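You operate a simulated robot arm through the tools that you are given. There is no shell and no other tool.

You run a simulated robot arm. Do the job below in one go: nothing can be reset, and whatever is moved stays where it is left.

TASK
Count the weights on the top of the blue bench, then put as many of the brass corners from the top of the blue bench on the grey notepad. Put the pack that says "No 50" from the front corner of the work table on the top of the pallet. Put the small grey bin on the front corner of the work table away on the low shelf of the cream bench. Take the slim grey case and leave it on the top of the blue-edged board. Take the blue sponge and put it on top of the square red book. Push the blue drawer shut. Fetch the long grey weight from the back of the sink bench and set it on the top of the grey chest. The order is free. Set down upright: pack, slim grey case, long grey weight.
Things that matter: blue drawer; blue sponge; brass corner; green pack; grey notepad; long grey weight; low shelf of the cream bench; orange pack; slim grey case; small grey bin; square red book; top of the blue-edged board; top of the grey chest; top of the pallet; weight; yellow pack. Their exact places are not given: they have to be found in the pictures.

The check looks at the end state, three seconds after you hand in, the way a careful person would. Anything else that was tipped, shoved, dropped, spilled or broken makes it a failure.

THE ROBOT
A 6-joint arm with a fingered hand on a trunk, on a base that moves. Base frame: it is fixed to the floor where the robot stands at the start and does not move with it; the origin is under the middle of the robot, x ahead of it, y to its left, z up; the surface under the hand at the start is at about z = 0.76. Readings come in m, rad, newtons and seconds.
With the tool pointing down near the work surface it reaches from about 0.48 to 0.94 m from the robot's upright axis, wherever it stands. Its first joint turns from -2.897 to 2.897 rad. Places, roughly: blue drawer [0, -11, 0.8]; blue sponge (9x6x4 cm) [0.1, -9.4, 0.7]; brass corner (4x4x2 cm) [0.8, -0.1, 0.8]; green pack, orange pack, yellow pack [4.5, -6.25, 1]; grey notepad (15x21x3 cm) [0.8, 0.1, 0.8]; long grey weight (10x6x10 cm) [0.3, -11.6, 0.9]; low shelf of the cream bench [3.7, 0.6, 0.3]; slim grey case (13x5x9 cm) [-1.2, -4.4, 0.8]; small grey bin (13x10x8 cm) [4.8, -6.6, 0.9]; square red book (14x12x3 cm) [-1.6, -7.2, 0.9]; top of the blue-edged board (29x20 cm) [2.18, -4.22, 0.82]; top of the grey chest (30x16 cm) [2.38, -11.24, 1.08]; top of the pallet [0.4, -5.1, 0.1]; weight (10x6x10 cm) [0.4, 0.1, 0.8]. Payload 5 kg.
Tool frame: the origin (TCP) lies between the finger pads and is the grasp point; the fingertips stand 0.043 m ahead of it; z points along the fingers, y is the line along which they close. The gripper opens to 0.144 m; its body begins 0.05 m behind the TCP. The gripper is a hand of 5 fingers: y runs from the thumb to the fingers, the wrist lies at [-0.021, -0.133, -0.233] in the tool frame, and closing takes about 1.5 s.
Orientation is that of the tool frame in the base frame, as [roll, pitch, yaw] about the fixed x, y, z axes, in that order (R = Rz(yaw) Ry(pitch) Rx(roll)). With the fingers straight down and the wrist toward the robot, the tool's x, y and z point along [0, 1, 0], [1, 0, 0] and [0, 0, -1] of the base frame.

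THE INTERFACE
- The arm moves only by the tool arm_command. Its argument "plan" is a list of rows, each a list of 7 numbers: the turn, a rotation vector about the tool's x, y, z in rad, then the shift along the tool's x, y, z in m, then the opening, from 0 (shut) to 1 (fully open). In form: [[wx, wy, wz, dx, dy, dz, gripper], ...]. A call has 1 to 20 rows; each row is the pose to reach, as a shift and turn from the pose commanded when the call began, along the tool's axes at that moment. Each row takes 0.2 s and may step no farther than 0.05 m and 0.15 rad from the row before; otherwise, or with a gripper value out of range, the whole call is refused. A pose out of reach is approached as far as the arm can. The call stops where the force on the tool passes 40 N (or 10 N more than at its start, if that is more) or the arm is blocked; 0.2 s more then pass. Each finger travels about 0.072 m/s and halts on what it meets, pressing with about 27 N; the grip force reading is that of the motor and also rises with nothing between the fingers. The clock runs only during rows and for 0.2 s after the last one: add rows that repeat a pose to give the fingers time. It gives the time, the measured TCP pose, the force on the tool (base axes), the opening and the grip force at its end, in the units of the frame above (readings bear some noise), with the torque about the TCP (base axes, N m) and any sound that the robot's microphone picked up.
- Cameras (640 x 400 px; columns grow to the right, rows downward): "scene" is now at [0.0171, 0.1262, 1.4227]; the picture's right is [-0.36, -0.93, 0.00], its down [-0.66, 0.26, -0.71] and it looks along [0.66, -0.26, -0.70] (base axes); focal length 277 px, centre (320, 200). "wrist" rides on the gripper at [0.086, -0.108, -0.168] in the tool frame; the picture's right is [-0.80, 0.28, -0.53], its down [-0.54, -0.73, 0.42] and it looks along [-0.27, 0.63, 0.73] (tool axes); focal length 275 px, centre (320, 200).
- grab_frame(camera): a new picture of that camera. No time passes.
- slide_trunk(by): slides the trunk up (or, below 0, down) by that many m; the arm and the scene camera ride with it, the base frame stays. It gives what a move gives, with no picture.
- steer(legs): drives the robot by 1 to 6 legs, each [ahead, left, turn to the left] in m, m and rad, along the robot's own axes; the way and the turn of a leg run together, so that a leg with both is an arc; at most 1.5 m and 3.142 rad a leg. The arm and the cameras ride along, it lands a little off, and it stops where it bumps. It gives what a move gives.
- hand_shape(shape): the hand has 5 fingers and takes this shape, open, in about a second: jaw (thumb against the fingers, like two jaws); tri (thumb and two fingers); tip (a fingertip pinch); poke (one finger out to press); point (the index stretched); flat (the hand flat); cup (the hand cupped); fist (a fist). The gripper value then closes the fingers along that shape, each until it touches; the sizes above hold for jaw. It gives what a move gives, with no picture.
- pan_tilt(pan, tilt): turns the head with the scene camera to pan (to the left, within 2.705 rad either way) and tilt (down, from -0.506 to 1.204), counted from straight ahead of the robot. It gives what a move gives.
- point_at(camera, pixels): for up to 12 pixels [column, row] of the newest picture of that camera ("zoom" is the newest enlarged one), the place [x, y, z] in the base frame of the surface seen there, good to about 0.003 m. No time passes.
- inspect(camera, box): a new picture of the part [left, top, right, bottom] of that camera's present view, enlarged. No time passes.
- sign_off(): hands the job in; it is judged then, once.

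Unless the task says otherwise, let go and move clear before handing in.

The tools are called by a JSON object that holds its "api" and its "payload". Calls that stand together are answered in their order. arm_command: Moves the arm, as the interface text tells. Its arguments: {"type":"object","properties":{"plan":{"type":"array","items":{"type":"array","items":{"type":"number"}}}},"required":["plan"]} The other tools are called the same way: slide_trunk (by) moves the trunk up or down; hand_shape (shape) gives the hand a shape; steer (legs) drives the base; pan_tilt (pan, tilt) turns the head that bears the scene camera; grab_frame (camera) takes a picture; point_at (camera, pixels) gives the place of the surface under pixels of a picture; inspect (camera, box) takes an enlarged picture of a part of a camera's view; sign_off () hands the job in.

At the start:

```text
time_s: 0.0
position: [0.5294, 0.0966, 1.0247]
orientation: [3.141, -0.001, 1.569]
ft_force: [-0.3, 0.5, 0.1]
wrist_torque: [0.02, 0.01, 0.0]
width: 0.1438
gripper_force: 0.1
shape: jaw
trunk travel left (down, up): [-0.35, 0.24]
robot x, y, heading: [0.0016, -0.0004, -0.001]
head pan, tilt (commanded): [-0.372, 0.78]
```

scene: 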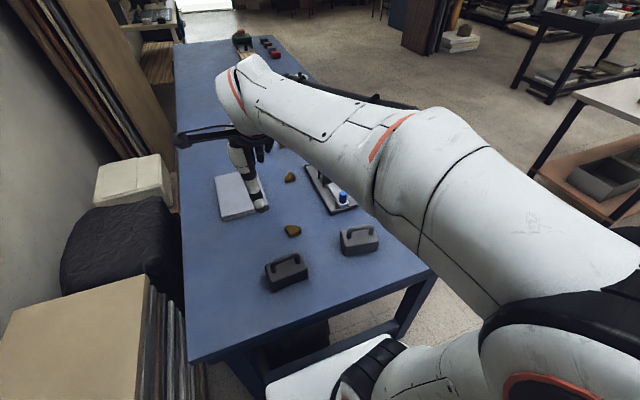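
wrist: 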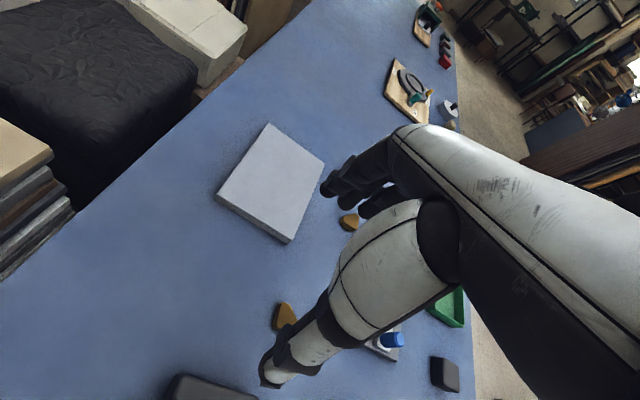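

The scene picture shows two grey weights (about [287,270] and [360,238]) and two brass corners ([290,177], [292,230]) with the grey notepad at [236,195]. I'll take a closer look from different head angles to count everything on the blue bench.

{"api": "inspect", "payload": {"camera": "scene", "box": [160, 20, 440, 340]}}

{"api": "inspect", "payload": {"camera": "wrist", "box": [200, 0, 520, 400]}}

{"api": "point_at", "payload": {"camera": "scene", "pixels": [[287, 270], [360, 238], [290, 177], [292, 230], [236, 195], [430, 270], [190, 350], [180, 50], [250, 36]]}}

```text
1.25 times, centred on (300, 180) of scene
```

zoom: 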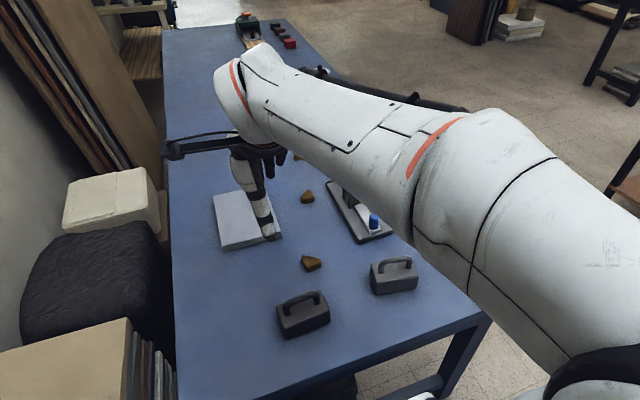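

```text
1.00 times, centred on (360, 200) of wrist (not enlarged: the box is as wide or as high as the picture)
```

zoom: 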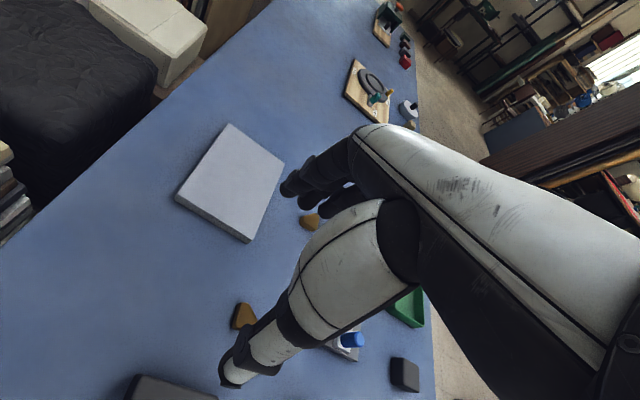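

```text
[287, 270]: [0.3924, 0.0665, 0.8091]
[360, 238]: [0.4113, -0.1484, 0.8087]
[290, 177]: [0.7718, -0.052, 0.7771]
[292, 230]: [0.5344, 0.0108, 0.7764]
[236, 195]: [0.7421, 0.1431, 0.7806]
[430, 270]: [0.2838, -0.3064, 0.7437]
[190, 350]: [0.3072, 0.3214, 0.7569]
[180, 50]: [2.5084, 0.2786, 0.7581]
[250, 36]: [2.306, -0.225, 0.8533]
```

Two weights and two corners are visible so far, but the arm hides part of the bench. I'll look at more of the bench and check what the dark object in the wrist view at [445,372] is.

{"api": "point_at", "payload": {"camera": "wrist", "pixels": [[445, 372], [450, 310], [390, 345], [410, 95], [450, 108], [430, 20], [447, 60], [348, 222], [284, 316], [200, 390]]}}

{"api": "inspect", "payload": {"camera": "wrist", "box": [360, 0, 480, 130]}}

{"api": "inspect", "payload": {"camera": "wrist", "box": [340, 270, 500, 400]}}

{"api": "inspect", "payload": {"camera": "scene", "box": [200, 10, 320, 90]}}

```text
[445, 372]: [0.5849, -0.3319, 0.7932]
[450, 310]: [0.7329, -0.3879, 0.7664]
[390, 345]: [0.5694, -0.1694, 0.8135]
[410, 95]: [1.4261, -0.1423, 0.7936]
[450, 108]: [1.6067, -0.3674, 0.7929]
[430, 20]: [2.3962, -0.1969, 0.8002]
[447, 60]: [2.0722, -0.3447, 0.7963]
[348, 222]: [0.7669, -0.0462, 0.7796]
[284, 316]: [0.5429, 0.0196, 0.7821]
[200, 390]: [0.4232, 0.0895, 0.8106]
```

```text
3.08 times, centred on (420, 65) of wrist
```

zoom: 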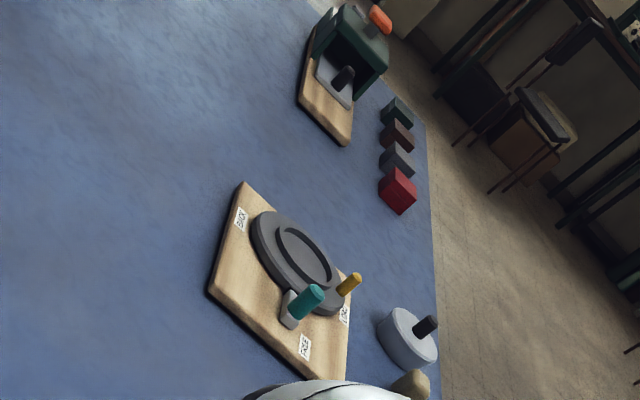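

```text
3.08 times, centred on (420, 335) of wrist
```

zoom: 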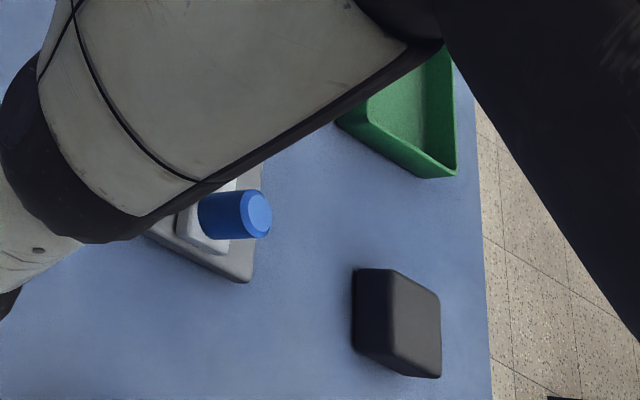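

```text
5.00 times, centred on (260, 50) of scene
```

zoom: 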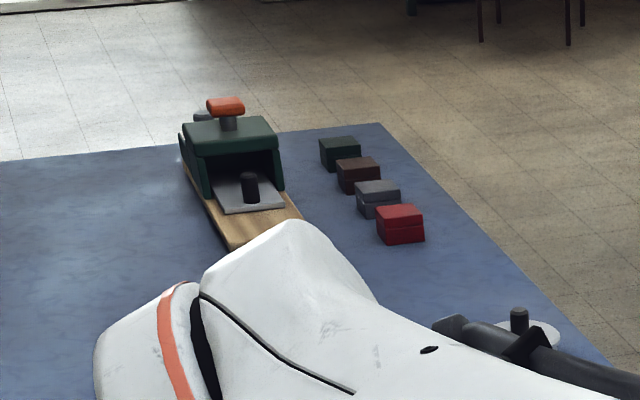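

The bench carries other things too (a dark block at wrist [445,372], a green tray, boards). I'll swing the arm to the left to uncover the right part of the bench and count properly.

{"api": "arm_command", "payload": {"plan": [[0, 0, -0.1, 0.05, 0, 0, 1], [0, 0, -0.2, 0.1, 0, 0, 1], [0, 0, -0.3, 0.15, 0, 0, 1], [0, 0, -0.4, 0.2, 0, 0, 1], [0, 0, -0.5, 0.25, 0, 0, 1], [0, 0, -0.6, 0.3, 0, 0, 1], [0, 0, -0.7, 0.35, -0.02, 0, 1], [0, 0, -0.8, 0.4, -0.04, 0, 1]]}}

{"api": "pan_tilt", "payload": {"pan": -0.3, "tilt": 0.8}}

{"api": "grab_frame", "payload": {"camera": "scene"}}

```text
refused: row 7 steps farther than a row can; nothing moved
```

```text
time_s: 0.7
position: [0.5295, 0.0967, 1.0238]
orientation: [-3.142, -0.001, 1.57]
ft_force: [0.3, -0.6, -1.1]
wrist_torque: [0.0, -0.01, -0.01]
width: 0.1437
gripper_force: 0.0
shape: jaw
trunk travel left (down, up): [-0.35, 0.24]
robot x, y, heading: [0.0014, 0.0007, 0.001]
head pan, tilt (commanded): [-0.3, 0.799]
```

```text
taken
```

scene: 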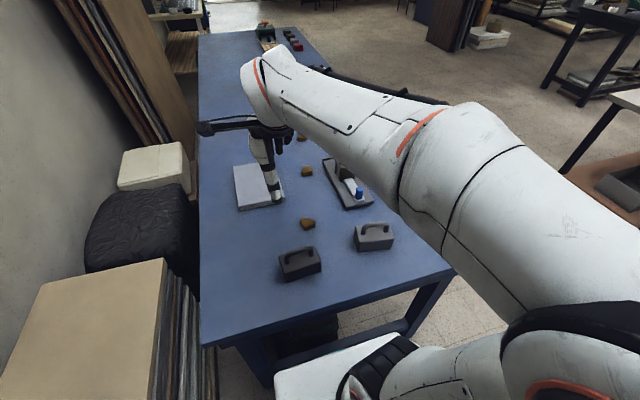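

A third brass corner seems to peek at [302,137]. I'll swing the arm left in smaller steps.

{"api": "arm_command", "payload": {"plan": [[0, 0, -0.1, 0.045, 0, 0, 1], [0, 0, -0.2, 0.09, 0, 0, 1], [0, 0, -0.3, 0.135, 0, 0, 1], [0, 0, -0.4, 0.18, 0, 0, 1], [0, 0, -0.5, 0.225, 0, 0, 1], [0, 0, -0.6, 0.27, 0, 0, 1], [0, 0, -0.7, 0.315, -0.01, 0, 1], [0, 0, -0.8, 0.36, -0.02, 0, 1]]}}

{"api": "grab_frame", "payload": {"camera": "scene"}}

```text
time_s: 2.5
position: [0.5089, 0.4563, 1.0234]
orientation: [3.141, 0.0, 2.372]
ft_force: [0.1, 0.4, 0.4]
wrist_torque: [0.05, 0.0, -0.04]
width: 0.1438
gripper_force: 0.0
shape: jaw
trunk travel left (down, up): [-0.35, 0.24]
robot x, y, heading: [0.0016, -0.0013, 0.006]
head pan, tilt (commanded): [-0.3, 0.799]
```

```text
taken
```

scene: 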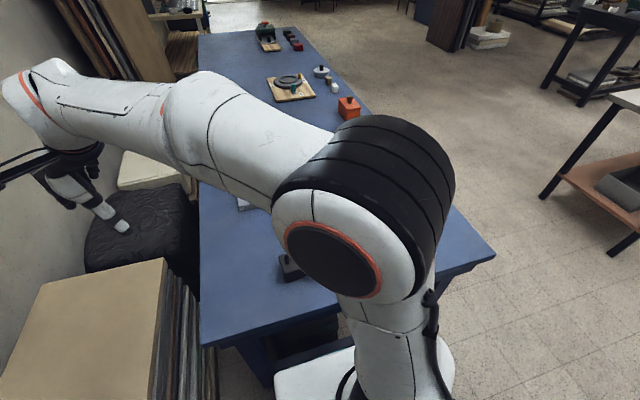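

The elbow now blocks the view, so swinging the arm to the right side (away from the camera side) should be better. I'll swing it on an arc to the right in two calls.

{"api": "arm_command", "payload": {"plan": [[0, 0, 0.07, -0.0476, -0.0017, 0, 1], [0, 0, 0.14, -0.0949, -0.0067, 0, 1], [0, 0, 0.21, -0.1418, -0.0149, 0, 1], [0, 0, 0.28, -0.1879, -0.0265, 0, 1], [0, 0, 0.35, -0.2332, -0.0412, 0, 1], [0, 0, 0.42, -0.2773, -0.0591, 0, 1], [0, 0, 0.49, -0.32, -0.08, 0, 1], [0, 0, 0.56, -0.3612, -0.1039, 0, 1], [0, 0, 0.63, -0.4006, -0.1305, 0, 1], [0, 0, 0.7, -0.4381, -0.1599, 0, 1], [0, 0, 0.77, -0.4734, -0.1918, 0, 1], [0, 0, 0.84, -0.5064, -0.2261, 0, 1], [0, 0, 0.91, -0.5368, -0.2625, 0, 1]]}}

{"api": "arm_command", "payload": {"plan": [[0, 0, 0.07, -0.0476, -0.0017, 0, 1], [0, 0, 0.14, -0.0949, -0.0067, 0, 1], [0, 0, 0.21, -0.1418, -0.0149, 0, 1], [0, 0, 0.28, -0.1879, -0.0265, 0, 1], [0, 0, 0.35, -0.2332, -0.0412, 0, 1], [0, 0, 0.42, -0.2773, -0.0591, 0, 1], [0, 0, 0.49, -0.32, -0.08, 0, 1], [0, 0, 0.56, -0.3612, -0.1039, 0, 1], [0, 0, 0.63, -0.4006, -0.1305, 0, 1], [0, 0, 0.7, -0.4381, -0.1599, 0, 1], [0, 0, 0.77, -0.4734, -0.1918, 0, 1], [0, 0, 0.84, -0.5064, -0.2261, 0, 1], [0, 0, 0.91, -0.5368, -0.2625, 0, 1]]}}

{"api": "grab_frame", "payload": {"camera": "scene"}}

{"api": "grab_frame", "payload": {"camera": "wrist"}}

```text
time_s: 5.2
position: [0.7109, -0.1065, 1.0244]
orientation: [-3.141, 0.002, 1.462]
ft_force: [-0.5, -0.7, 0.0]
wrist_torque: [-0.08, 0.01, 0.05]
width: 0.1437
gripper_force: 0.0
shape: jaw
trunk travel left (down, up): [-0.35, 0.24]
robot x, y, heading: [0.0012, -0.0006, -0.001]
head pan, tilt (commanded): [-0.3, 0.799]
```

```text
time_s: 8.1
position: [0.3916, -0.6096, 1.0245]
orientation: [3.141, -0.001, 0.55]
ft_force: [0.7, 0.4, 0.6]
wrist_torque: [-0.07, 0.08, 0.0]
width: 0.1437
gripper_force: 0.0
shape: jaw
trunk travel left (down, up): [-0.35, 0.24]
robot x, y, heading: [-0.0016, -0.0003, -0.002]
head pan, tilt (commanded): [-0.3, 0.799]
```

```text
taken
```

scene: 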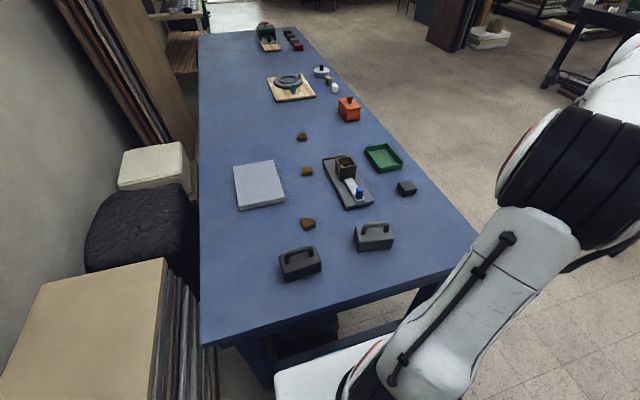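

```text
taken
```

wrist: 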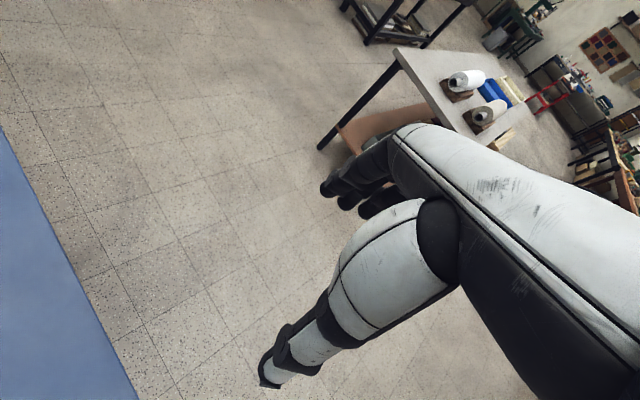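

Now the whole bench is visible: weights at [300,262] and [374,236], corners at [307,224], [307,171], [302,136], and a dark block at [406,187]. I'll zoom in to check each.

{"api": "inspect", "payload": {"camera": "scene", "box": [220, 120, 440, 290]}}

{"api": "inspect", "payload": {"camera": "scene", "box": [200, 15, 380, 130]}}

{"api": "inspect", "payload": {"camera": "scene", "box": [330, 150, 430, 220]}}

{"api": "point_at", "payload": {"camera": "scene", "pixels": [[300, 262], [374, 236], [307, 224], [307, 171], [302, 136], [406, 187], [236, 170], [275, 163], [284, 201], [242, 207], [260, 185], [280, 280]]}}

```text
2.35 times, centred on (330, 205) of scene
```

zoom: 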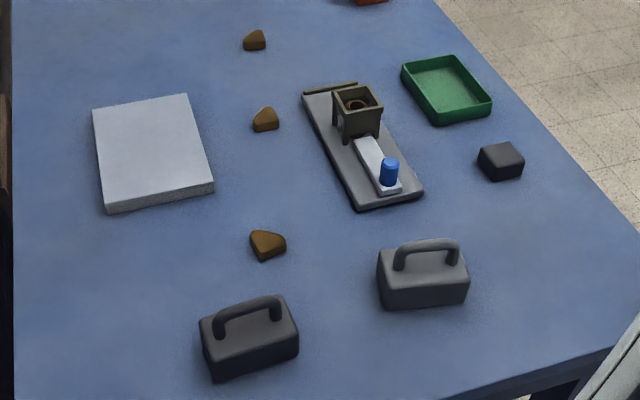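

```text
3.48 times, centred on (290, 72) of scene
```

zoom: 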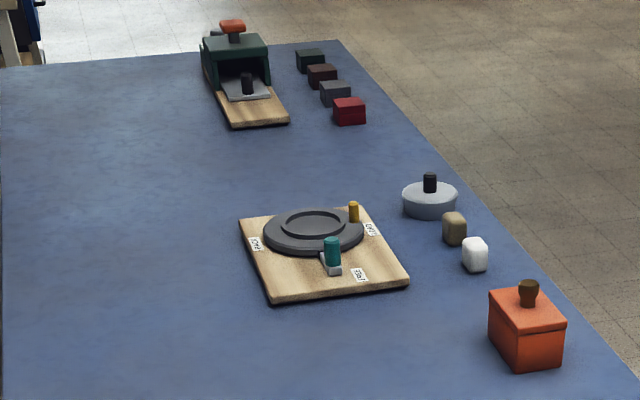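

```text
5.71 times, centred on (380, 185) of scene
```

zoom: 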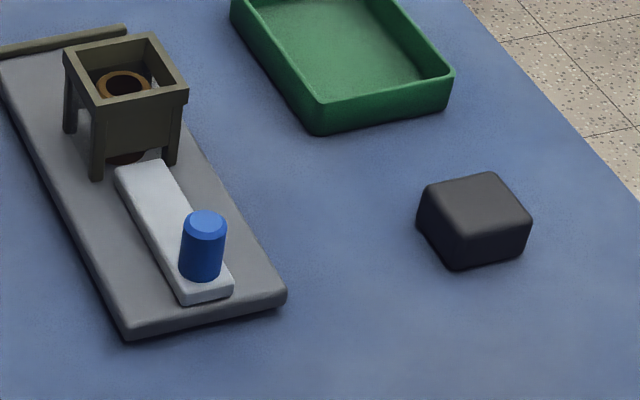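

```text
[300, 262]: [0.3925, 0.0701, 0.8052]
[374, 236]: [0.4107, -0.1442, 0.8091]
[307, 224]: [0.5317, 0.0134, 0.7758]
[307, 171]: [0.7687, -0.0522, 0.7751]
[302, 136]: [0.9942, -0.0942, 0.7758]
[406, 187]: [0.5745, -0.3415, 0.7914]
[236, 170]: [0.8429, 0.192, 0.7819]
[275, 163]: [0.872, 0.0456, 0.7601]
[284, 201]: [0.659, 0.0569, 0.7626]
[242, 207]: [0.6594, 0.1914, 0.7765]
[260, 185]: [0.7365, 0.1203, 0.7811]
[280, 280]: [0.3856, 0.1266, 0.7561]
```

There are exactly two weights with handles (the dark block at [406,187] is a plain small block), so two of the three brass corners go on the notepad. I'll swing back over the bench and look closely at the corners.

{"api": "inspect", "payload": {"camera": "scene", "box": [290, 210, 330, 236]}}

{"api": "inspect", "payload": {"camera": "scene", "box": [290, 158, 330, 184]}}

{"api": "arm_command", "payload": {"plan": [[0, 0, -0.068, 0.0462, -0.0016, 0, 1], [0, 0, -0.136, 0.0922, -0.0063, 0, 1], [0, 0, -0.204, 0.1378, -0.0141, 0, 1], [0, 0, -0.272, 0.1827, -0.025, 0, 1], [0, 0, -0.34, 0.2268, -0.0389, 0, 1], [0, 0, -0.408, 0.2698, -0.0557, 0, 1], [0, 0, -0.476, 0.3116, -0.0756, 0, 1], [0, 0, -0.544, 0.3519, -0.0981, 0, 1], [0, 0, -0.612, 0.3906, -0.1235, 0, 1], [0, 0, -0.68, 0.4276, -0.1513, 0, 1], [0, 0, -0.748, 0.4625, -0.1817, 0, 1], [0, 0, -0.816, 0.4953, -0.2143, 0, 1], [0, 0, -0.884, 0.5258, -0.2491, 0, 1], [0, 0, -0.952, 0.5539, -0.2859, 0, 1], [0, 0, -1.02, 0.5794, -0.3241, 0, 1]]}}

{"api": "grab_frame", "payload": {"camera": "wrist"}}

```text
15.38 times, centred on (310, 223) of scene
```

zoom: 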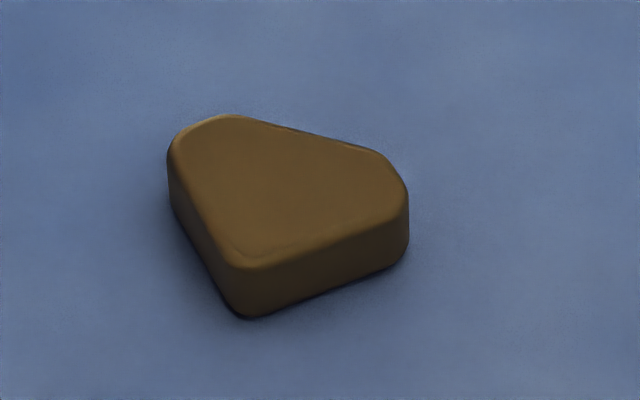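

```text
15.38 times, centred on (310, 171) of scene
```

zoom: 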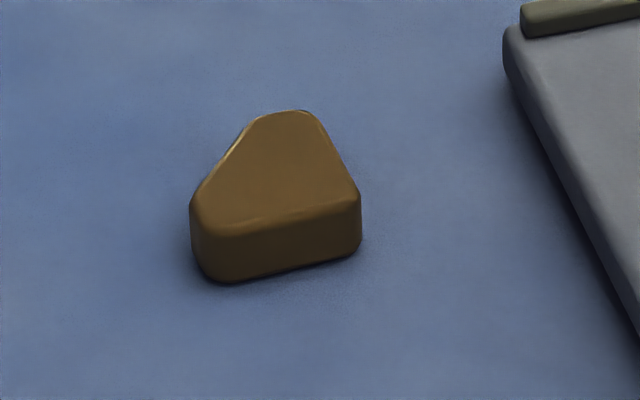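

```text
time_s: 11.2
position: [0.7153, -0.03, 1.0247]
orientation: [-3.14, -0.002, 1.571]
ft_force: [-0.7, -0.3, 0.1]
wrist_torque: [0.05, -0.01, -0.01]
width: 0.1439
gripper_force: 0.1
shape: jaw
trunk travel left (down, up): [-0.35, 0.24]
robot x, y, heading: [-0.0037, -0.0007, -0.003]
head pan, tilt (commanded): [-0.3, 0.799]
```

```text
taken
```

wrist: 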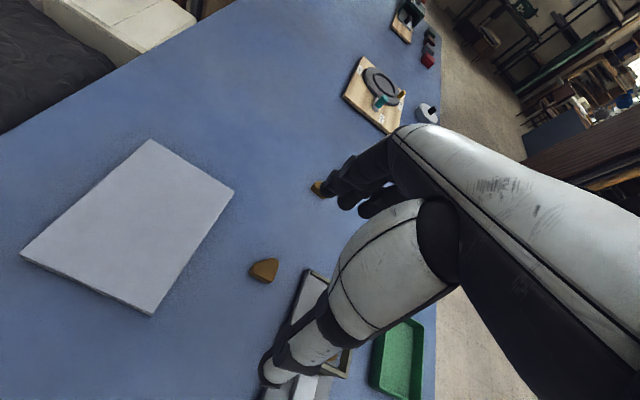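

The corners are rounded triangular prisms; corner 2 has a flat face toward the robot. Before going down I'll check the gadget's edges next to it to be sure of clearance.

{"api": "grab_frame", "payload": {"camera": "scene"}}

{"api": "point_at", "payload": {"camera": "wrist", "pixels": [[263, 270], [252, 270], [275, 262], [306, 275], [292, 325], [318, 189], [278, 375], [140, 145], [234, 190], [153, 313], [25, 255]]}}

{"api": "inspect", "payload": {"camera": "wrist", "box": [230, 240, 320, 300]}}

```text
taken
```

scene: 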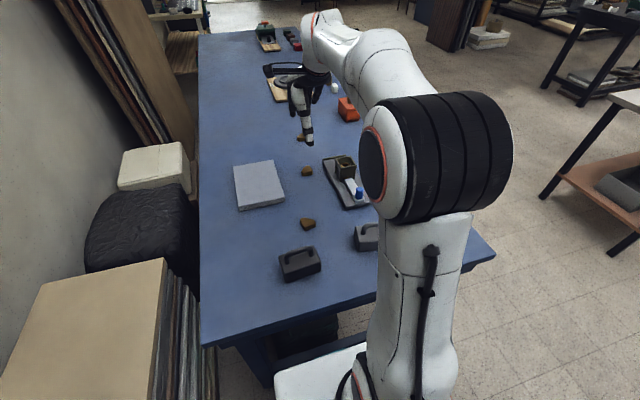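

```text
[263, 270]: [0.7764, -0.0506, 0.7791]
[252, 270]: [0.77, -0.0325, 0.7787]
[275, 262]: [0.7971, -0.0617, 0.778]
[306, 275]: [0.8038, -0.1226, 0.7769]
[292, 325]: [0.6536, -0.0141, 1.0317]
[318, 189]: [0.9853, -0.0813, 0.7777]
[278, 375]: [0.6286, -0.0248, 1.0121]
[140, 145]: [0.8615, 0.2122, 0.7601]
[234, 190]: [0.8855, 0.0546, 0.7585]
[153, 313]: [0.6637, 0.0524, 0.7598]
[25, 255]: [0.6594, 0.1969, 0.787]
```

```text
6.67 times, centred on (275, 270) of wrist
```

zoom: 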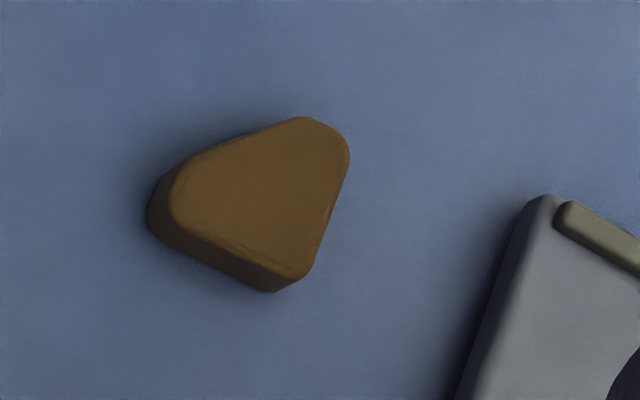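

Wrist zoom shows corner 2 clearly: a rounded triangle with top vertices near zoom [180,190], [325,130], [300,270]. I'll get their positions for grasp alignment.

{"api": "point_at", "payload": {"camera": "zoom", "pixels": [[180, 170], [180, 215], [300, 122], [342, 155], [310, 262], [285, 274], [235, 247], [270, 200], [330, 210], [525, 200]]}}

```text
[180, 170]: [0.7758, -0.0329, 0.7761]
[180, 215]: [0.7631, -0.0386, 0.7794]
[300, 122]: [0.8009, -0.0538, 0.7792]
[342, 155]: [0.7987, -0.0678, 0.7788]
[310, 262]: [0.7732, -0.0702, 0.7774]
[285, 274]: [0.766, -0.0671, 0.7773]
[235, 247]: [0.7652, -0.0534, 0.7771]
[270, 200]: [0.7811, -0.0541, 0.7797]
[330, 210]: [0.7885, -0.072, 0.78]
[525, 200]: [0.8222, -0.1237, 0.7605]
```

Corner 2 spans x≈0.762–0.803, y≈-0.034–-0.070, so I'll grip along x around (0.782, -0.057). First a pre-grasp hover at z≈0.86 with the fingers partly closed.

{"api": "arm_command", "payload": {"plan": [[0, 0, 0, -0.007, 0.017, 0.041, 0.7], [0, 0, 0, -0.014, 0.034, 0.082, 0.6], [0, 0, 0, -0.021, 0.051, 0.123, 0.6], [0, 0, 0, -0.027, 0.067, 0.165, 0.6], [0, 0, 0, -0.027, 0.067, 0.165, 0.6]]}}

{"api": "grab_frame", "payload": {"camera": "wrist"}}

{"api": "inspect", "payload": {"camera": "scene", "box": [260, 90, 380, 190]}}

```text
time_s: 12.4
position: [0.7822, -0.0566, 0.8595]
orientation: [-3.141, -0.001, 1.57]
ft_force: [0.0, 0.3, -0.6]
wrist_torque: [0.05, 0.0, 0.0]
width: 0.0866
gripper_force: 0.1
shape: jaw
trunk travel left (down, up): [-0.35, 0.24]
robot x, y, heading: [-0.0017, -0.0006, -0.002]
head pan, tilt (commanded): [-0.3, 0.799]
```

```text
taken
```

wrist: 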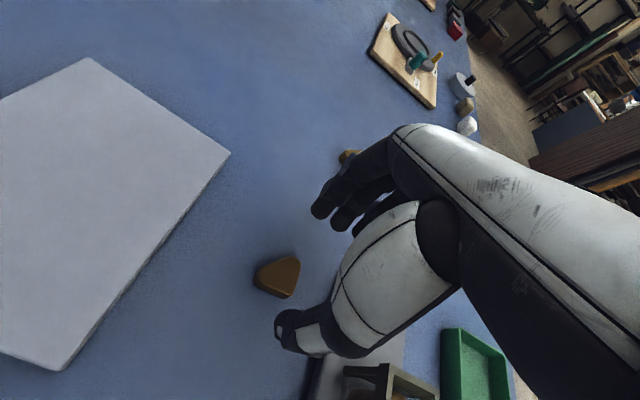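

```text
4.00 times, centred on (320, 140) of scene
```

zoom: 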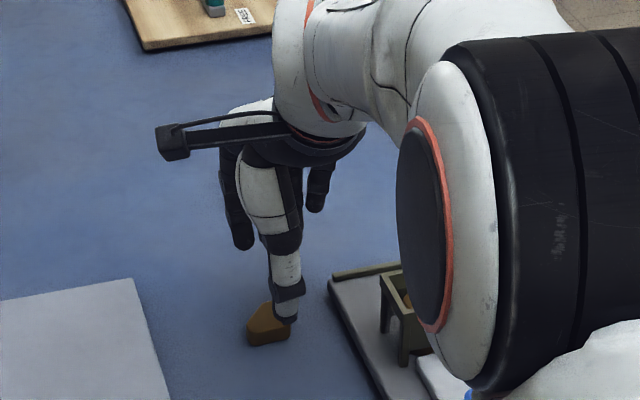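

The corner sits at wrist [277,275], close to where the TCP projects. I'll check where the fingertips actually are before lowering.

{"api": "point_at", "payload": {"camera": "wrist", "pixels": [[282, 330], [290, 315], [300, 345], [318, 212], [340, 222], [277, 275], [290, 290], [360, 365]]}}

{"api": "inspect", "payload": {"camera": "wrist", "box": [240, 180, 400, 360]}}

```text
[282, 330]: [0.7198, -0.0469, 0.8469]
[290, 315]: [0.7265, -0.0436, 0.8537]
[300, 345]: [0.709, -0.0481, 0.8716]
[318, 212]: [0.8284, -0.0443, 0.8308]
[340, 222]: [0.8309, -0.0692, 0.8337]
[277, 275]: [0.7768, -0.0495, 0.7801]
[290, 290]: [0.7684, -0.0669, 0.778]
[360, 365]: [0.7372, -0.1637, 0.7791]
```

```text
2.22 times, centred on (320, 270) of wrist
```

zoom: 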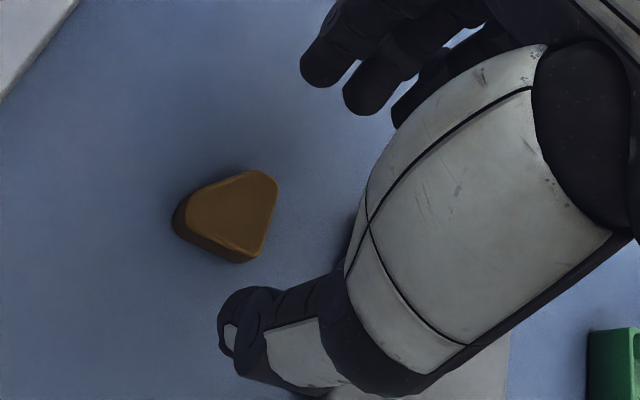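

Thumb tip is at about (0.72,-0.046) and fingers at x≈0.83, straddling the corner nicely. I'll lower to TCP z≈0.806 and close.

{"api": "arm_command", "payload": {"plan": [[0, 0, 0, 0, 0, 0.03, 0.6], [0, 0, 0, 0, 0, 0.053, 0.6], [0, 0, 0, 0, 0, 0.053, 0.4], [0, 0, 0, 0, 0, 0.053, 0.2], [0, 0, 0, 0, 0, 0.053, 0.0], [0, 0, 0, 0, 0, 0.053, 0.0], [0, 0, 0, 0, 0, 0.053, 0.0], [0, 0, 0, 0, 0, 0.053, 0.0], [0, 0, 0, 0, 0, 0.053, 0.0]]}}

{"api": "inspect", "payload": {"camera": "wrist", "box": [240, 180, 400, 360]}}

{"api": "inspect", "payload": {"camera": "scene", "box": [260, 90, 380, 190]}}

```text
time_s: 14.4
position: [0.7831, -0.0588, 0.8061]
orientation: [-3.141, 0.0, 1.571]
ft_force: [0.4, 0.2, -0.2]
wrist_torque: [-0.01, 0.02, 0.03]
width: 0.0316
gripper_force: 26.9
shape: jaw
trunk travel left (down, up): [-0.35, 0.24]
robot x, y, heading: [0.0009, -0.0012, -0.002]
head pan, tilt (commanded): [-0.3, 0.799]
```

```text
2.22 times, centred on (320, 270) of wrist
```

zoom: 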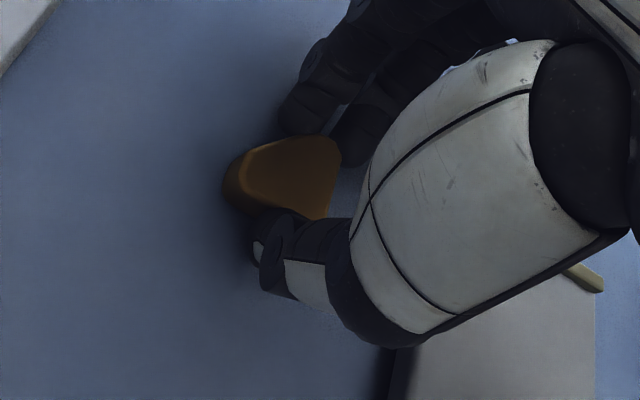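

```text
4.00 times, centred on (320, 140) of scene
```

zoom: 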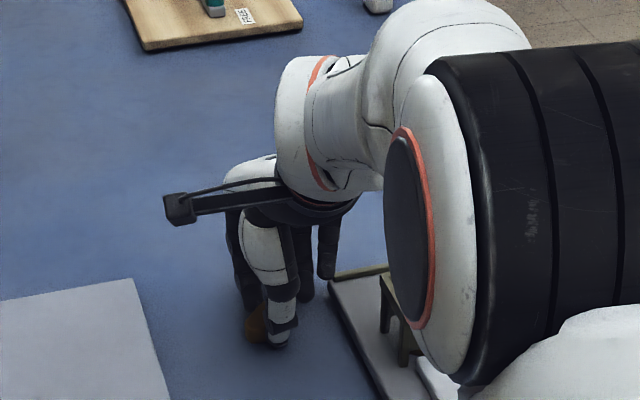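

Grip is firm at width 0.032 with the corner between thumb and index/middle fingers. I'll lift and move over the notepad.

{"api": "arm_command", "payload": {"plan": [[0, 0, 0, 0, 0, -0.03, 0], [0, 0, 0, 0, 0, -0.08, 0], [0, 0, 0, 0.04, 0.005, -0.1, 0], [0, 0, 0, 0.08, 0.01, -0.1, 0], [0, 0, 0, 0.12, 0.015, -0.1, 0], [0, 0, 0, 0.16, 0.02, -0.1, 0], [0, 0, 0, 0.195, 0.02, -0.1, 0]]}}

{"api": "grab_frame", "payload": {"camera": "wrist"}}

{"api": "grab_frame", "payload": {"camera": "scene"}}

```text
time_s: 16.1
position: [0.8019, 0.1377, 0.9063]
orientation: [3.142, -0.001, 1.57]
ft_force: [0.1, -0.4, -1.7]
wrist_torque: [0.02, 0.03, -0.01]
width: 0.0315
gripper_force: 26.9
shape: jaw
trunk travel left (down, up): [-0.35, 0.24]
robot x, y, heading: [-0.001, 0.0008, -0.002]
head pan, tilt (commanded): [-0.3, 0.799]
```

```text
taken
```

wrist: 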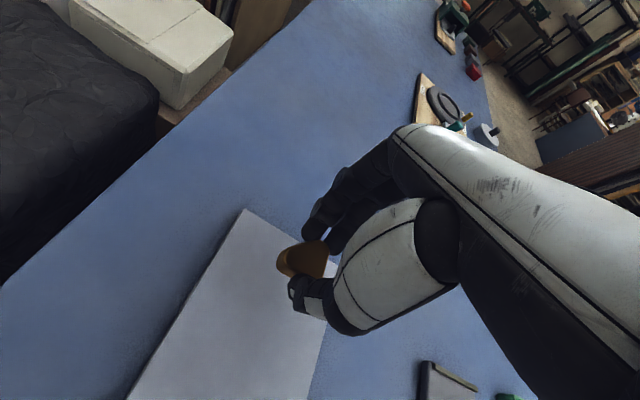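

```text
taken
```

scene: 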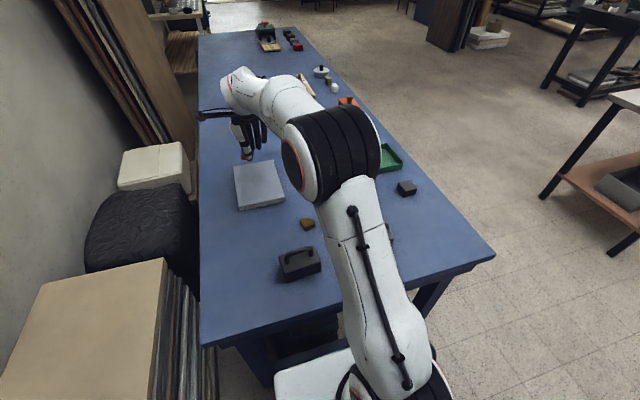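

The corner is held and above the notepad. I'll lower to z≈0.836, release and go back up.

{"api": "arm_command", "payload": {"plan": [[0, 0, 0, 0, 0, 0.04, 0], [0, 0, 0, 0, 0, 0.07, 0], [0, 0, 0, 0, 0, 0.07, 0], [0, 0, 0, 0, 0, 0.07, 0.3], [0, 0, 0, 0, 0, 0.07, 0.5], [0, 0, 0, 0, 0, 0.07, 0.6], [0, 0, 0, 0, 0, 0.07, 0.6], [0, 0, 0, 0, 0, 0.03, 0.6], [0, 0, 0, 0, 0, -0.02, 0.6], [0, 0, 0, 0, 0, -0.06, 0.6]]}}

{"api": "grab_frame", "payload": {"camera": "wrist"}}

```text
time_s: 18.2
position: [0.8038, 0.1371, 0.966]
orientation: [-3.14, 0.0, 1.571]
ft_force: [0.4, -1.0, -0.4]
wrist_torque: [0.0, 0.0, -0.02]
width: 0.0861
gripper_force: 0.1
shape: jaw
trunk travel left (down, up): [-0.35, 0.24]
robot x, y, heading: [0.001, -0.0025, -0.001]
head pan, tilt (commanded): [-0.3, 0.799]
```

```text
taken
```

wrist: 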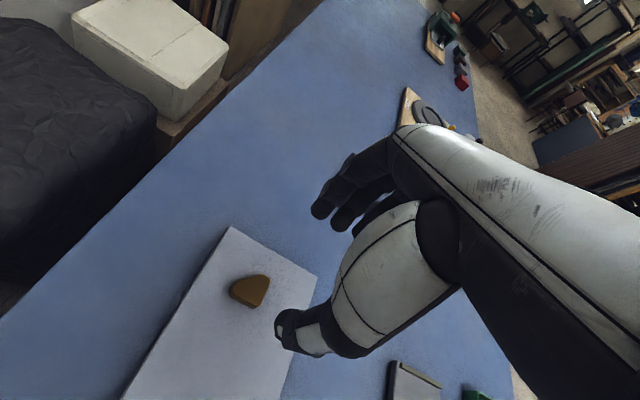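

Corner 2 rests on the notepad at wrist [250,290]. Now moving above corner 1 to look at it closely.

{"api": "arm_command", "payload": {"plan": [[0, 0, 0, -0.018, -0.04, 0, 0.6], [0, 0, 0, -0.036, -0.08, 0, 0.6], [0, 0, 0, -0.054, -0.12, 0, 0.6], [0, 0, 0, -0.072, -0.16, 0, 0.6], [0, 0, 0, -0.09, -0.2, 0, 0.6], [0, 0, 0, -0.108, -0.24, 0, 0.6], [0, 0, 0, -0.124, -0.272, 0, 0.6]]}}

{"api": "grab_frame", "payload": {"camera": "wrist"}}

{"api": "inspect", "payload": {"camera": "wrist", "box": [220, 220, 340, 320]}}

```text
time_s: 19.9
position: [0.5309, 0.0132, 0.9668]
orientation: [3.141, 0.001, 1.571]
ft_force: [-0.1, 0.4, -0.2]
wrist_torque: [0.01, 0.03, 0.0]
width: 0.0861
gripper_force: 0.1
shape: jaw
trunk travel left (down, up): [-0.35, 0.24]
robot x, y, heading: [-0.0009, 0.0009, 0.003]
head pan, tilt (commanded): [-0.3, 0.799]
```

```text
taken
```

wrist: 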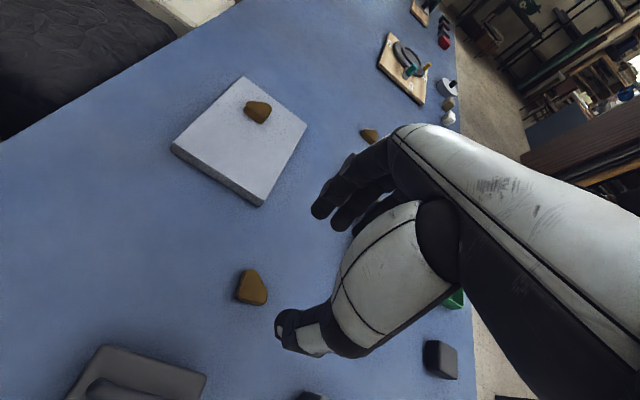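

```text
4.00 times, centred on (280, 270) of wrist
```

zoom: 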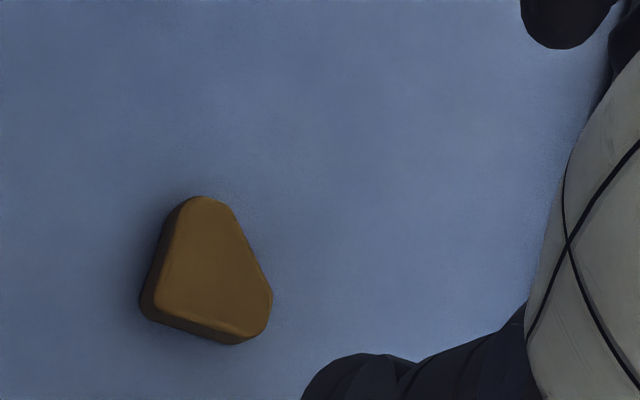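

{"api": "point_at", "payload": {"camera": "zoom", "pixels": [[190, 202], [220, 203], [268, 290], [262, 320], [238, 334], [165, 305], [160, 290], [215, 270]]}}

```text
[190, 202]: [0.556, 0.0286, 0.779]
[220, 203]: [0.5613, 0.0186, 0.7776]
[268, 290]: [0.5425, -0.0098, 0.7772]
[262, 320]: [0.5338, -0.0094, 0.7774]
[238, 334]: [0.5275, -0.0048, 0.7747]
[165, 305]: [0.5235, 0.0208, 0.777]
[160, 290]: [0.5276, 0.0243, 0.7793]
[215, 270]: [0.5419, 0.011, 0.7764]
```

Corner 1's flat leg runs from (0.5235,0.024) to (0.535,-0.011) with the apex at (0.560,0.0235), so I'll turn +0.317 rad in yaw, center at (0.544,0.0156) and go down and close.

{"api": "arm_command", "payload": {"plan": [[0, 0, -0.11, 0.001, 0.005, 0.03, 0.6], [0, 0, -0.22, 0.0017, 0.009, 0.07, 0.6], [0, 0, -0.317, 0.0024, 0.013, 0.11, 0.6], [0, 0, -0.317, 0.0024, 0.013, 0.14, 0.6], [0, 0, -0.317, 0.0024, 0.013, 0.16, 0.6], [0, 0, -0.317, 0.0024, 0.013, 0.16, 0.4], [0, 0, -0.317, 0.0024, 0.013, 0.16, 0.2], [0, 0, -0.317, 0.0024, 0.013, 0.16, 0.0], [0, 0, -0.317, 0.0024, 0.013, 0.16, 0.0], [0, 0, -0.317, 0.0024, 0.013, 0.16, 0.0], [0, 0, -0.317, 0.0024, 0.013, 0.16, 0.0]]}}

{"api": "grab_frame", "payload": {"camera": "wrist"}}

{"api": "grab_frame", "payload": {"camera": "scene"}}

```text
time_s: 22.2
position: [0.5441, 0.0151, 0.8058]
orientation: [3.141, -0.001, 1.888]
ft_force: [-0.2, 0.6, -0.3]
wrist_torque: [0.01, -0.04, 0.0]
width: 0.0309
gripper_force: 27.5
shape: jaw
trunk travel left (down, up): [-0.35, 0.24]
robot x, y, heading: [-0.0014, -0.0039, -0.002]
head pan, tilt (commanded): [-0.3, 0.799]
```

```text
taken
```

wrist: 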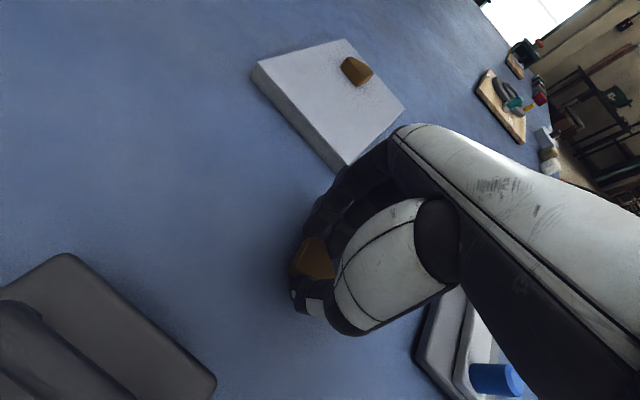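

```text
taken
```

scene: 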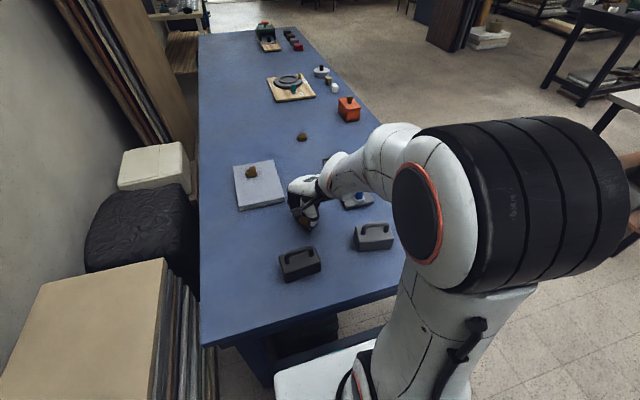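

Corner 1 is gripped (width 0.031). I'll lift, turn back and bring it over the near part of the notepad at (0.705,0.12), then set it down.

{"api": "arm_command", "payload": {"plan": [[0, 0, 0, 0, 0, -0.04, 0], [0, 0, 0, 0, 0, -0.08, 0], [0, 0, 0.08, 0.012, 0.045, -0.09, 0], [0, 0, 0.16, 0.024, 0.09, -0.09, 0], [0, 0, 0.24, 0.036, 0.135, -0.09, 0], [0, 0, 0.317, 0.0496, 0.1757, -0.09, 0], [0, 0, 0.317, 0.0496, 0.1857, -0.09, 0]]}}

{"api": "grab_frame", "payload": {"camera": "wrist"}}

{"api": "grab_frame", "payload": {"camera": "scene"}}

```text
time_s: 23.9
position: [0.7058, 0.1229, 0.8953]
orientation: [3.141, 0.001, 1.571]
ft_force: [-0.1, -0.4, -0.4]
wrist_torque: [-0.02, -0.02, 0.02]
width: 0.031
gripper_force: 27.1
shape: jaw
trunk travel left (down, up): [-0.35, 0.24]
robot x, y, heading: [0.0003, -0.0014, -0.001]
head pan, tilt (commanded): [-0.3, 0.799]
```

```text
taken
```

wrist: 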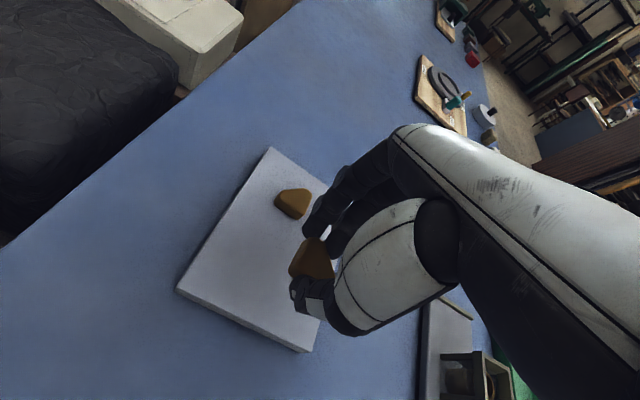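

```text
taken
```

scene: 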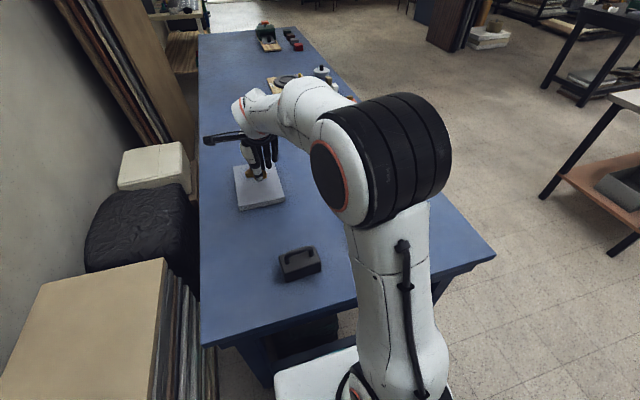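

Over the notepad with corner 2 safely ahead at [293,203]. Lowering to z≈0.836 and releasing with a small opening.

{"api": "arm_command", "payload": {"plan": [[0, 0, 0, 0, 0, 0.035, 0], [0, 0, 0, 0, 0, 0.0585, 0], [0, 0, 0, 0, 0, 0.0585, 0], [0, 0, 0, 0, 0, 0.0585, 0.3], [0, 0, 0, 0, 0, 0.0585, 0.45], [0, 0, 0, 0, 0, 0.0585, 0.45], [0, 0, 0, 0, 0, 0.02, 0.45], [0, 0, 0, 0, 0, -0.03, 0.5], [0, 0, 0, 0, 0, -0.08, 0.6], [0, 0, 0, 0, -0.02, -0.12, 0.8]]}}

{"api": "grab_frame", "payload": {"camera": "wrist"}}

```text
time_s: 26.1
position: [0.6855, 0.1208, 1.0156]
orientation: [-3.139, 0.0, 1.571]
ft_force: [-0.3, 1.1, -0.8]
wrist_torque: [0.0, 0.05, 0.05]
width: 0.1151
gripper_force: 0.1
shape: jaw
trunk travel left (down, up): [-0.35, 0.24]
robot x, y, heading: [0.0016, -0.0024, 0.003]
head pan, tilt (commanded): [-0.3, 0.799]
```

```text
taken
```

wrist: 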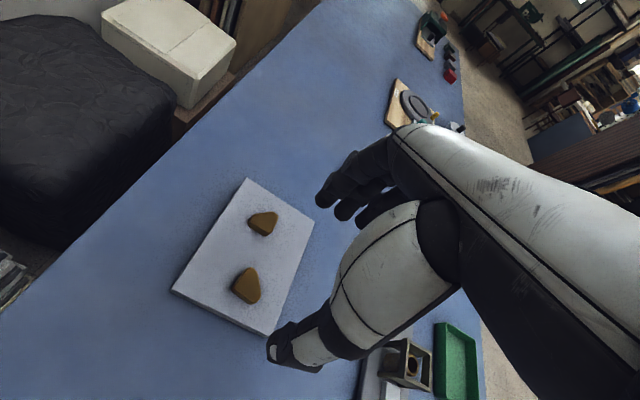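

Both corners lie on the notepad ([262,223] and [246,285]), and the third stays on the bench. Next I'll tuck the arm and look around the room before driving.

{"api": "arm_command", "payload": {"plan": [[0, 0, 0, -0.02, -0.03, -0.022, 1], [0, 0, 0, -0.04, -0.06, -0.044, 1], [0, 0, 0, -0.06, -0.09, -0.066, 1], [0, 0, 0, -0.08, -0.12, -0.088, 1], [0, 0, 0, -0.1, -0.15, -0.11, 1], [0, 0, 0, -0.12, -0.18, -0.13, 1]]}}

{"api": "pan_tilt", "payload": {"pan": -1.2, "tilt": 0.35}}

{"api": "grab_frame", "payload": {"camera": "scene"}}

{"api": "pan_tilt", "payload": {"pan": -2.3, "tilt": 0.35}}

{"api": "grab_frame", "payload": {"camera": "scene"}}

{"api": "pan_tilt", "payload": {"pan": 2.6, "tilt": 0.5}}

{"api": "grab_frame", "payload": {"camera": "scene"}}

{"api": "pan_tilt", "payload": {"pan": 1.4, "tilt": 0.5}}

{"api": "grab_frame", "payload": {"camera": "scene"}}

```text
time_s: 27.4
position: [0.5056, -0.0002, 1.1471]
orientation: [-3.141, -0.001, 1.571]
ft_force: [0.3, -0.3, 0.1]
wrist_torque: [-0.04, 0.05, -0.01]
width: 0.1438
gripper_force: 0.0
shape: jaw
trunk travel left (down, up): [-0.35, 0.24]
robot x, y, heading: [-0.0006, 0.0031, -0.003]
head pan, tilt (commanded): [-0.3, 0.799]
```

```text
time_s: 28.6
position: [0.5065, -0.0002, 1.1469]
orientation: [3.14, -0.001, 1.572]
ft_force: [-0.2, -0.4, 0.0]
wrist_torque: [0.0, -0.03, 0.0]
width: 0.1438
gripper_force: 0.1
shape: jaw
trunk travel left (down, up): [-0.35, 0.24]
robot x, y, heading: [0.0014, 0.0022, -0.006]
head pan, tilt (commanded): [-1.201, 0.351]
```

```text
taken
```

scene: 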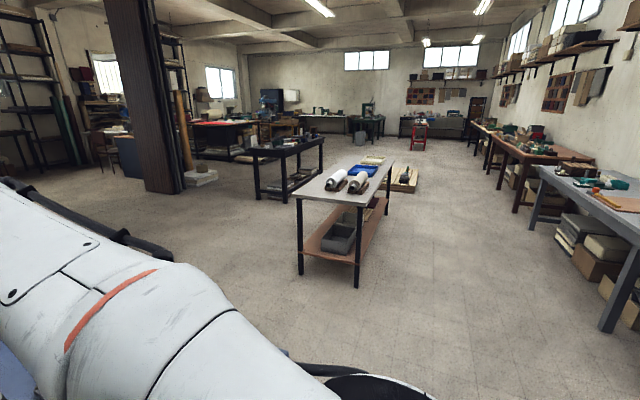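

```text
time_s: 30.0
position: [0.5056, -0.0003, 1.1464]
orientation: [-3.141, 0.0, 1.57]
ft_force: [0.2, -0.2, 0.0]
wrist_torque: [-0.01, 0.01, -0.01]
width: 0.1436
gripper_force: 0.1
shape: jaw
trunk travel left (down, up): [-0.35, 0.24]
robot x, y, heading: [-0.0024, 0.0, -0.006]
head pan, tilt (commanded): [-2.3, 0.351]
```

```text
taken
```

scene: 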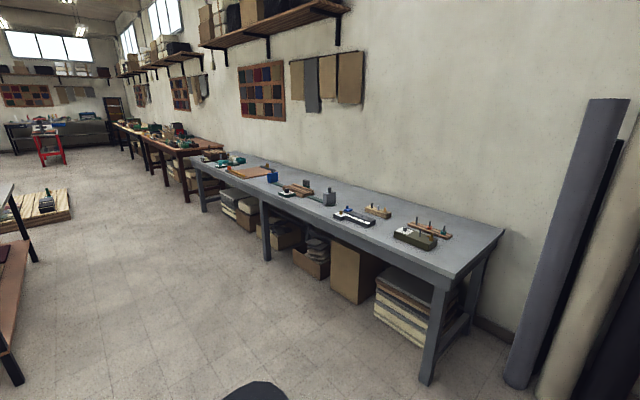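

```text
time_s: 33.9
position: [0.5057, -0.0, 1.1465]
orientation: [-3.14, -0.001, 1.573]
ft_force: [0.4, 0.6, -0.1]
wrist_torque: [0.01, 0.0, 0.01]
width: 0.144
gripper_force: 0.0
shape: jaw
trunk travel left (down, up): [-0.35, 0.24]
robot x, y, heading: [0.0013, -0.0011, -0.003]
head pan, tilt (commanded): [2.601, 0.499]
```

```text
taken
```

scene: 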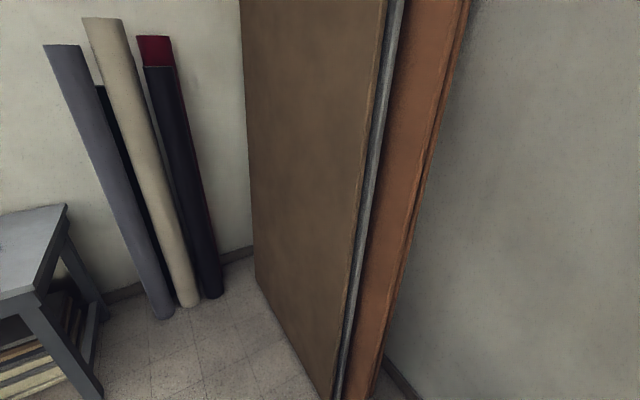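

```text
time_s: 35.2
position: [0.5063, 0.0011, 1.1475]
orientation: [3.14, 0.0, 1.572]
ft_force: [1.2, 0.0, 0.0]
wrist_torque: [-0.03, -0.01, 0.06]
width: 0.144
gripper_force: 0.0
shape: jaw
trunk travel left (down, up): [-0.35, 0.24]
robot x, y, heading: [-0.0, -0.0013, -0.003]
head pan, tilt (commanded): [1.4, 0.499]
```

```text
taken
```

scene: 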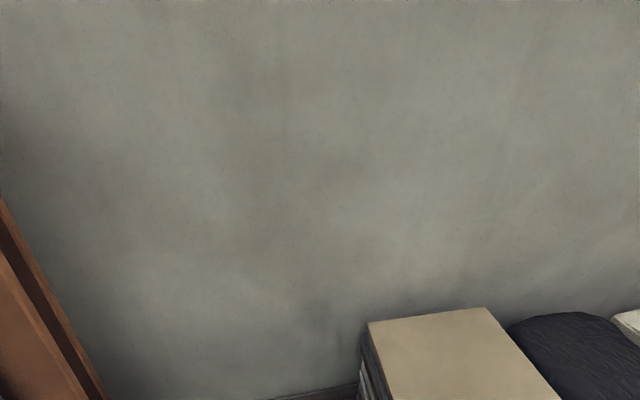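

The robot stands in a room corner with the open floor to its right (-y). I'll pan right again and get a metric map of tables.

{"api": "pan_tilt", "payload": {"pan": -1.3, "tilt": 0.35}}

{"api": "grab_frame", "payload": {"camera": "scene"}}

```text
time_s: 37.6
position: [0.5069, 0.0002, 1.1465]
orientation: [-3.141, 0.001, 1.571]
ft_force: [0.2, 0.2, 0.5]
wrist_torque: [-0.01, 0.02, -0.02]
width: 0.1443
gripper_force: 0.0
shape: jaw
trunk travel left (down, up): [-0.35, 0.24]
robot x, y, heading: [0.0003, -0.0051, 0.0]
head pan, tilt (commanded): [-1.3, 0.351]
```

```text
taken
```

scene: 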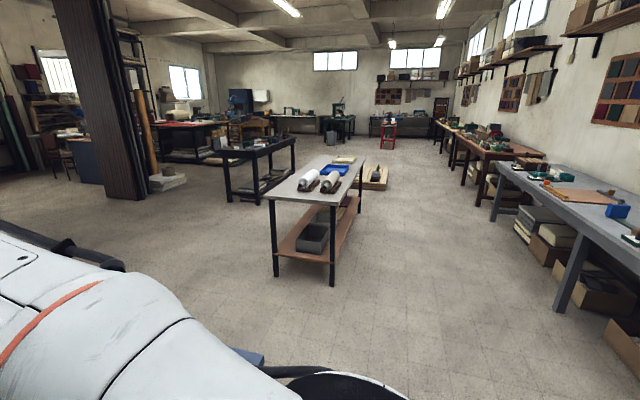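

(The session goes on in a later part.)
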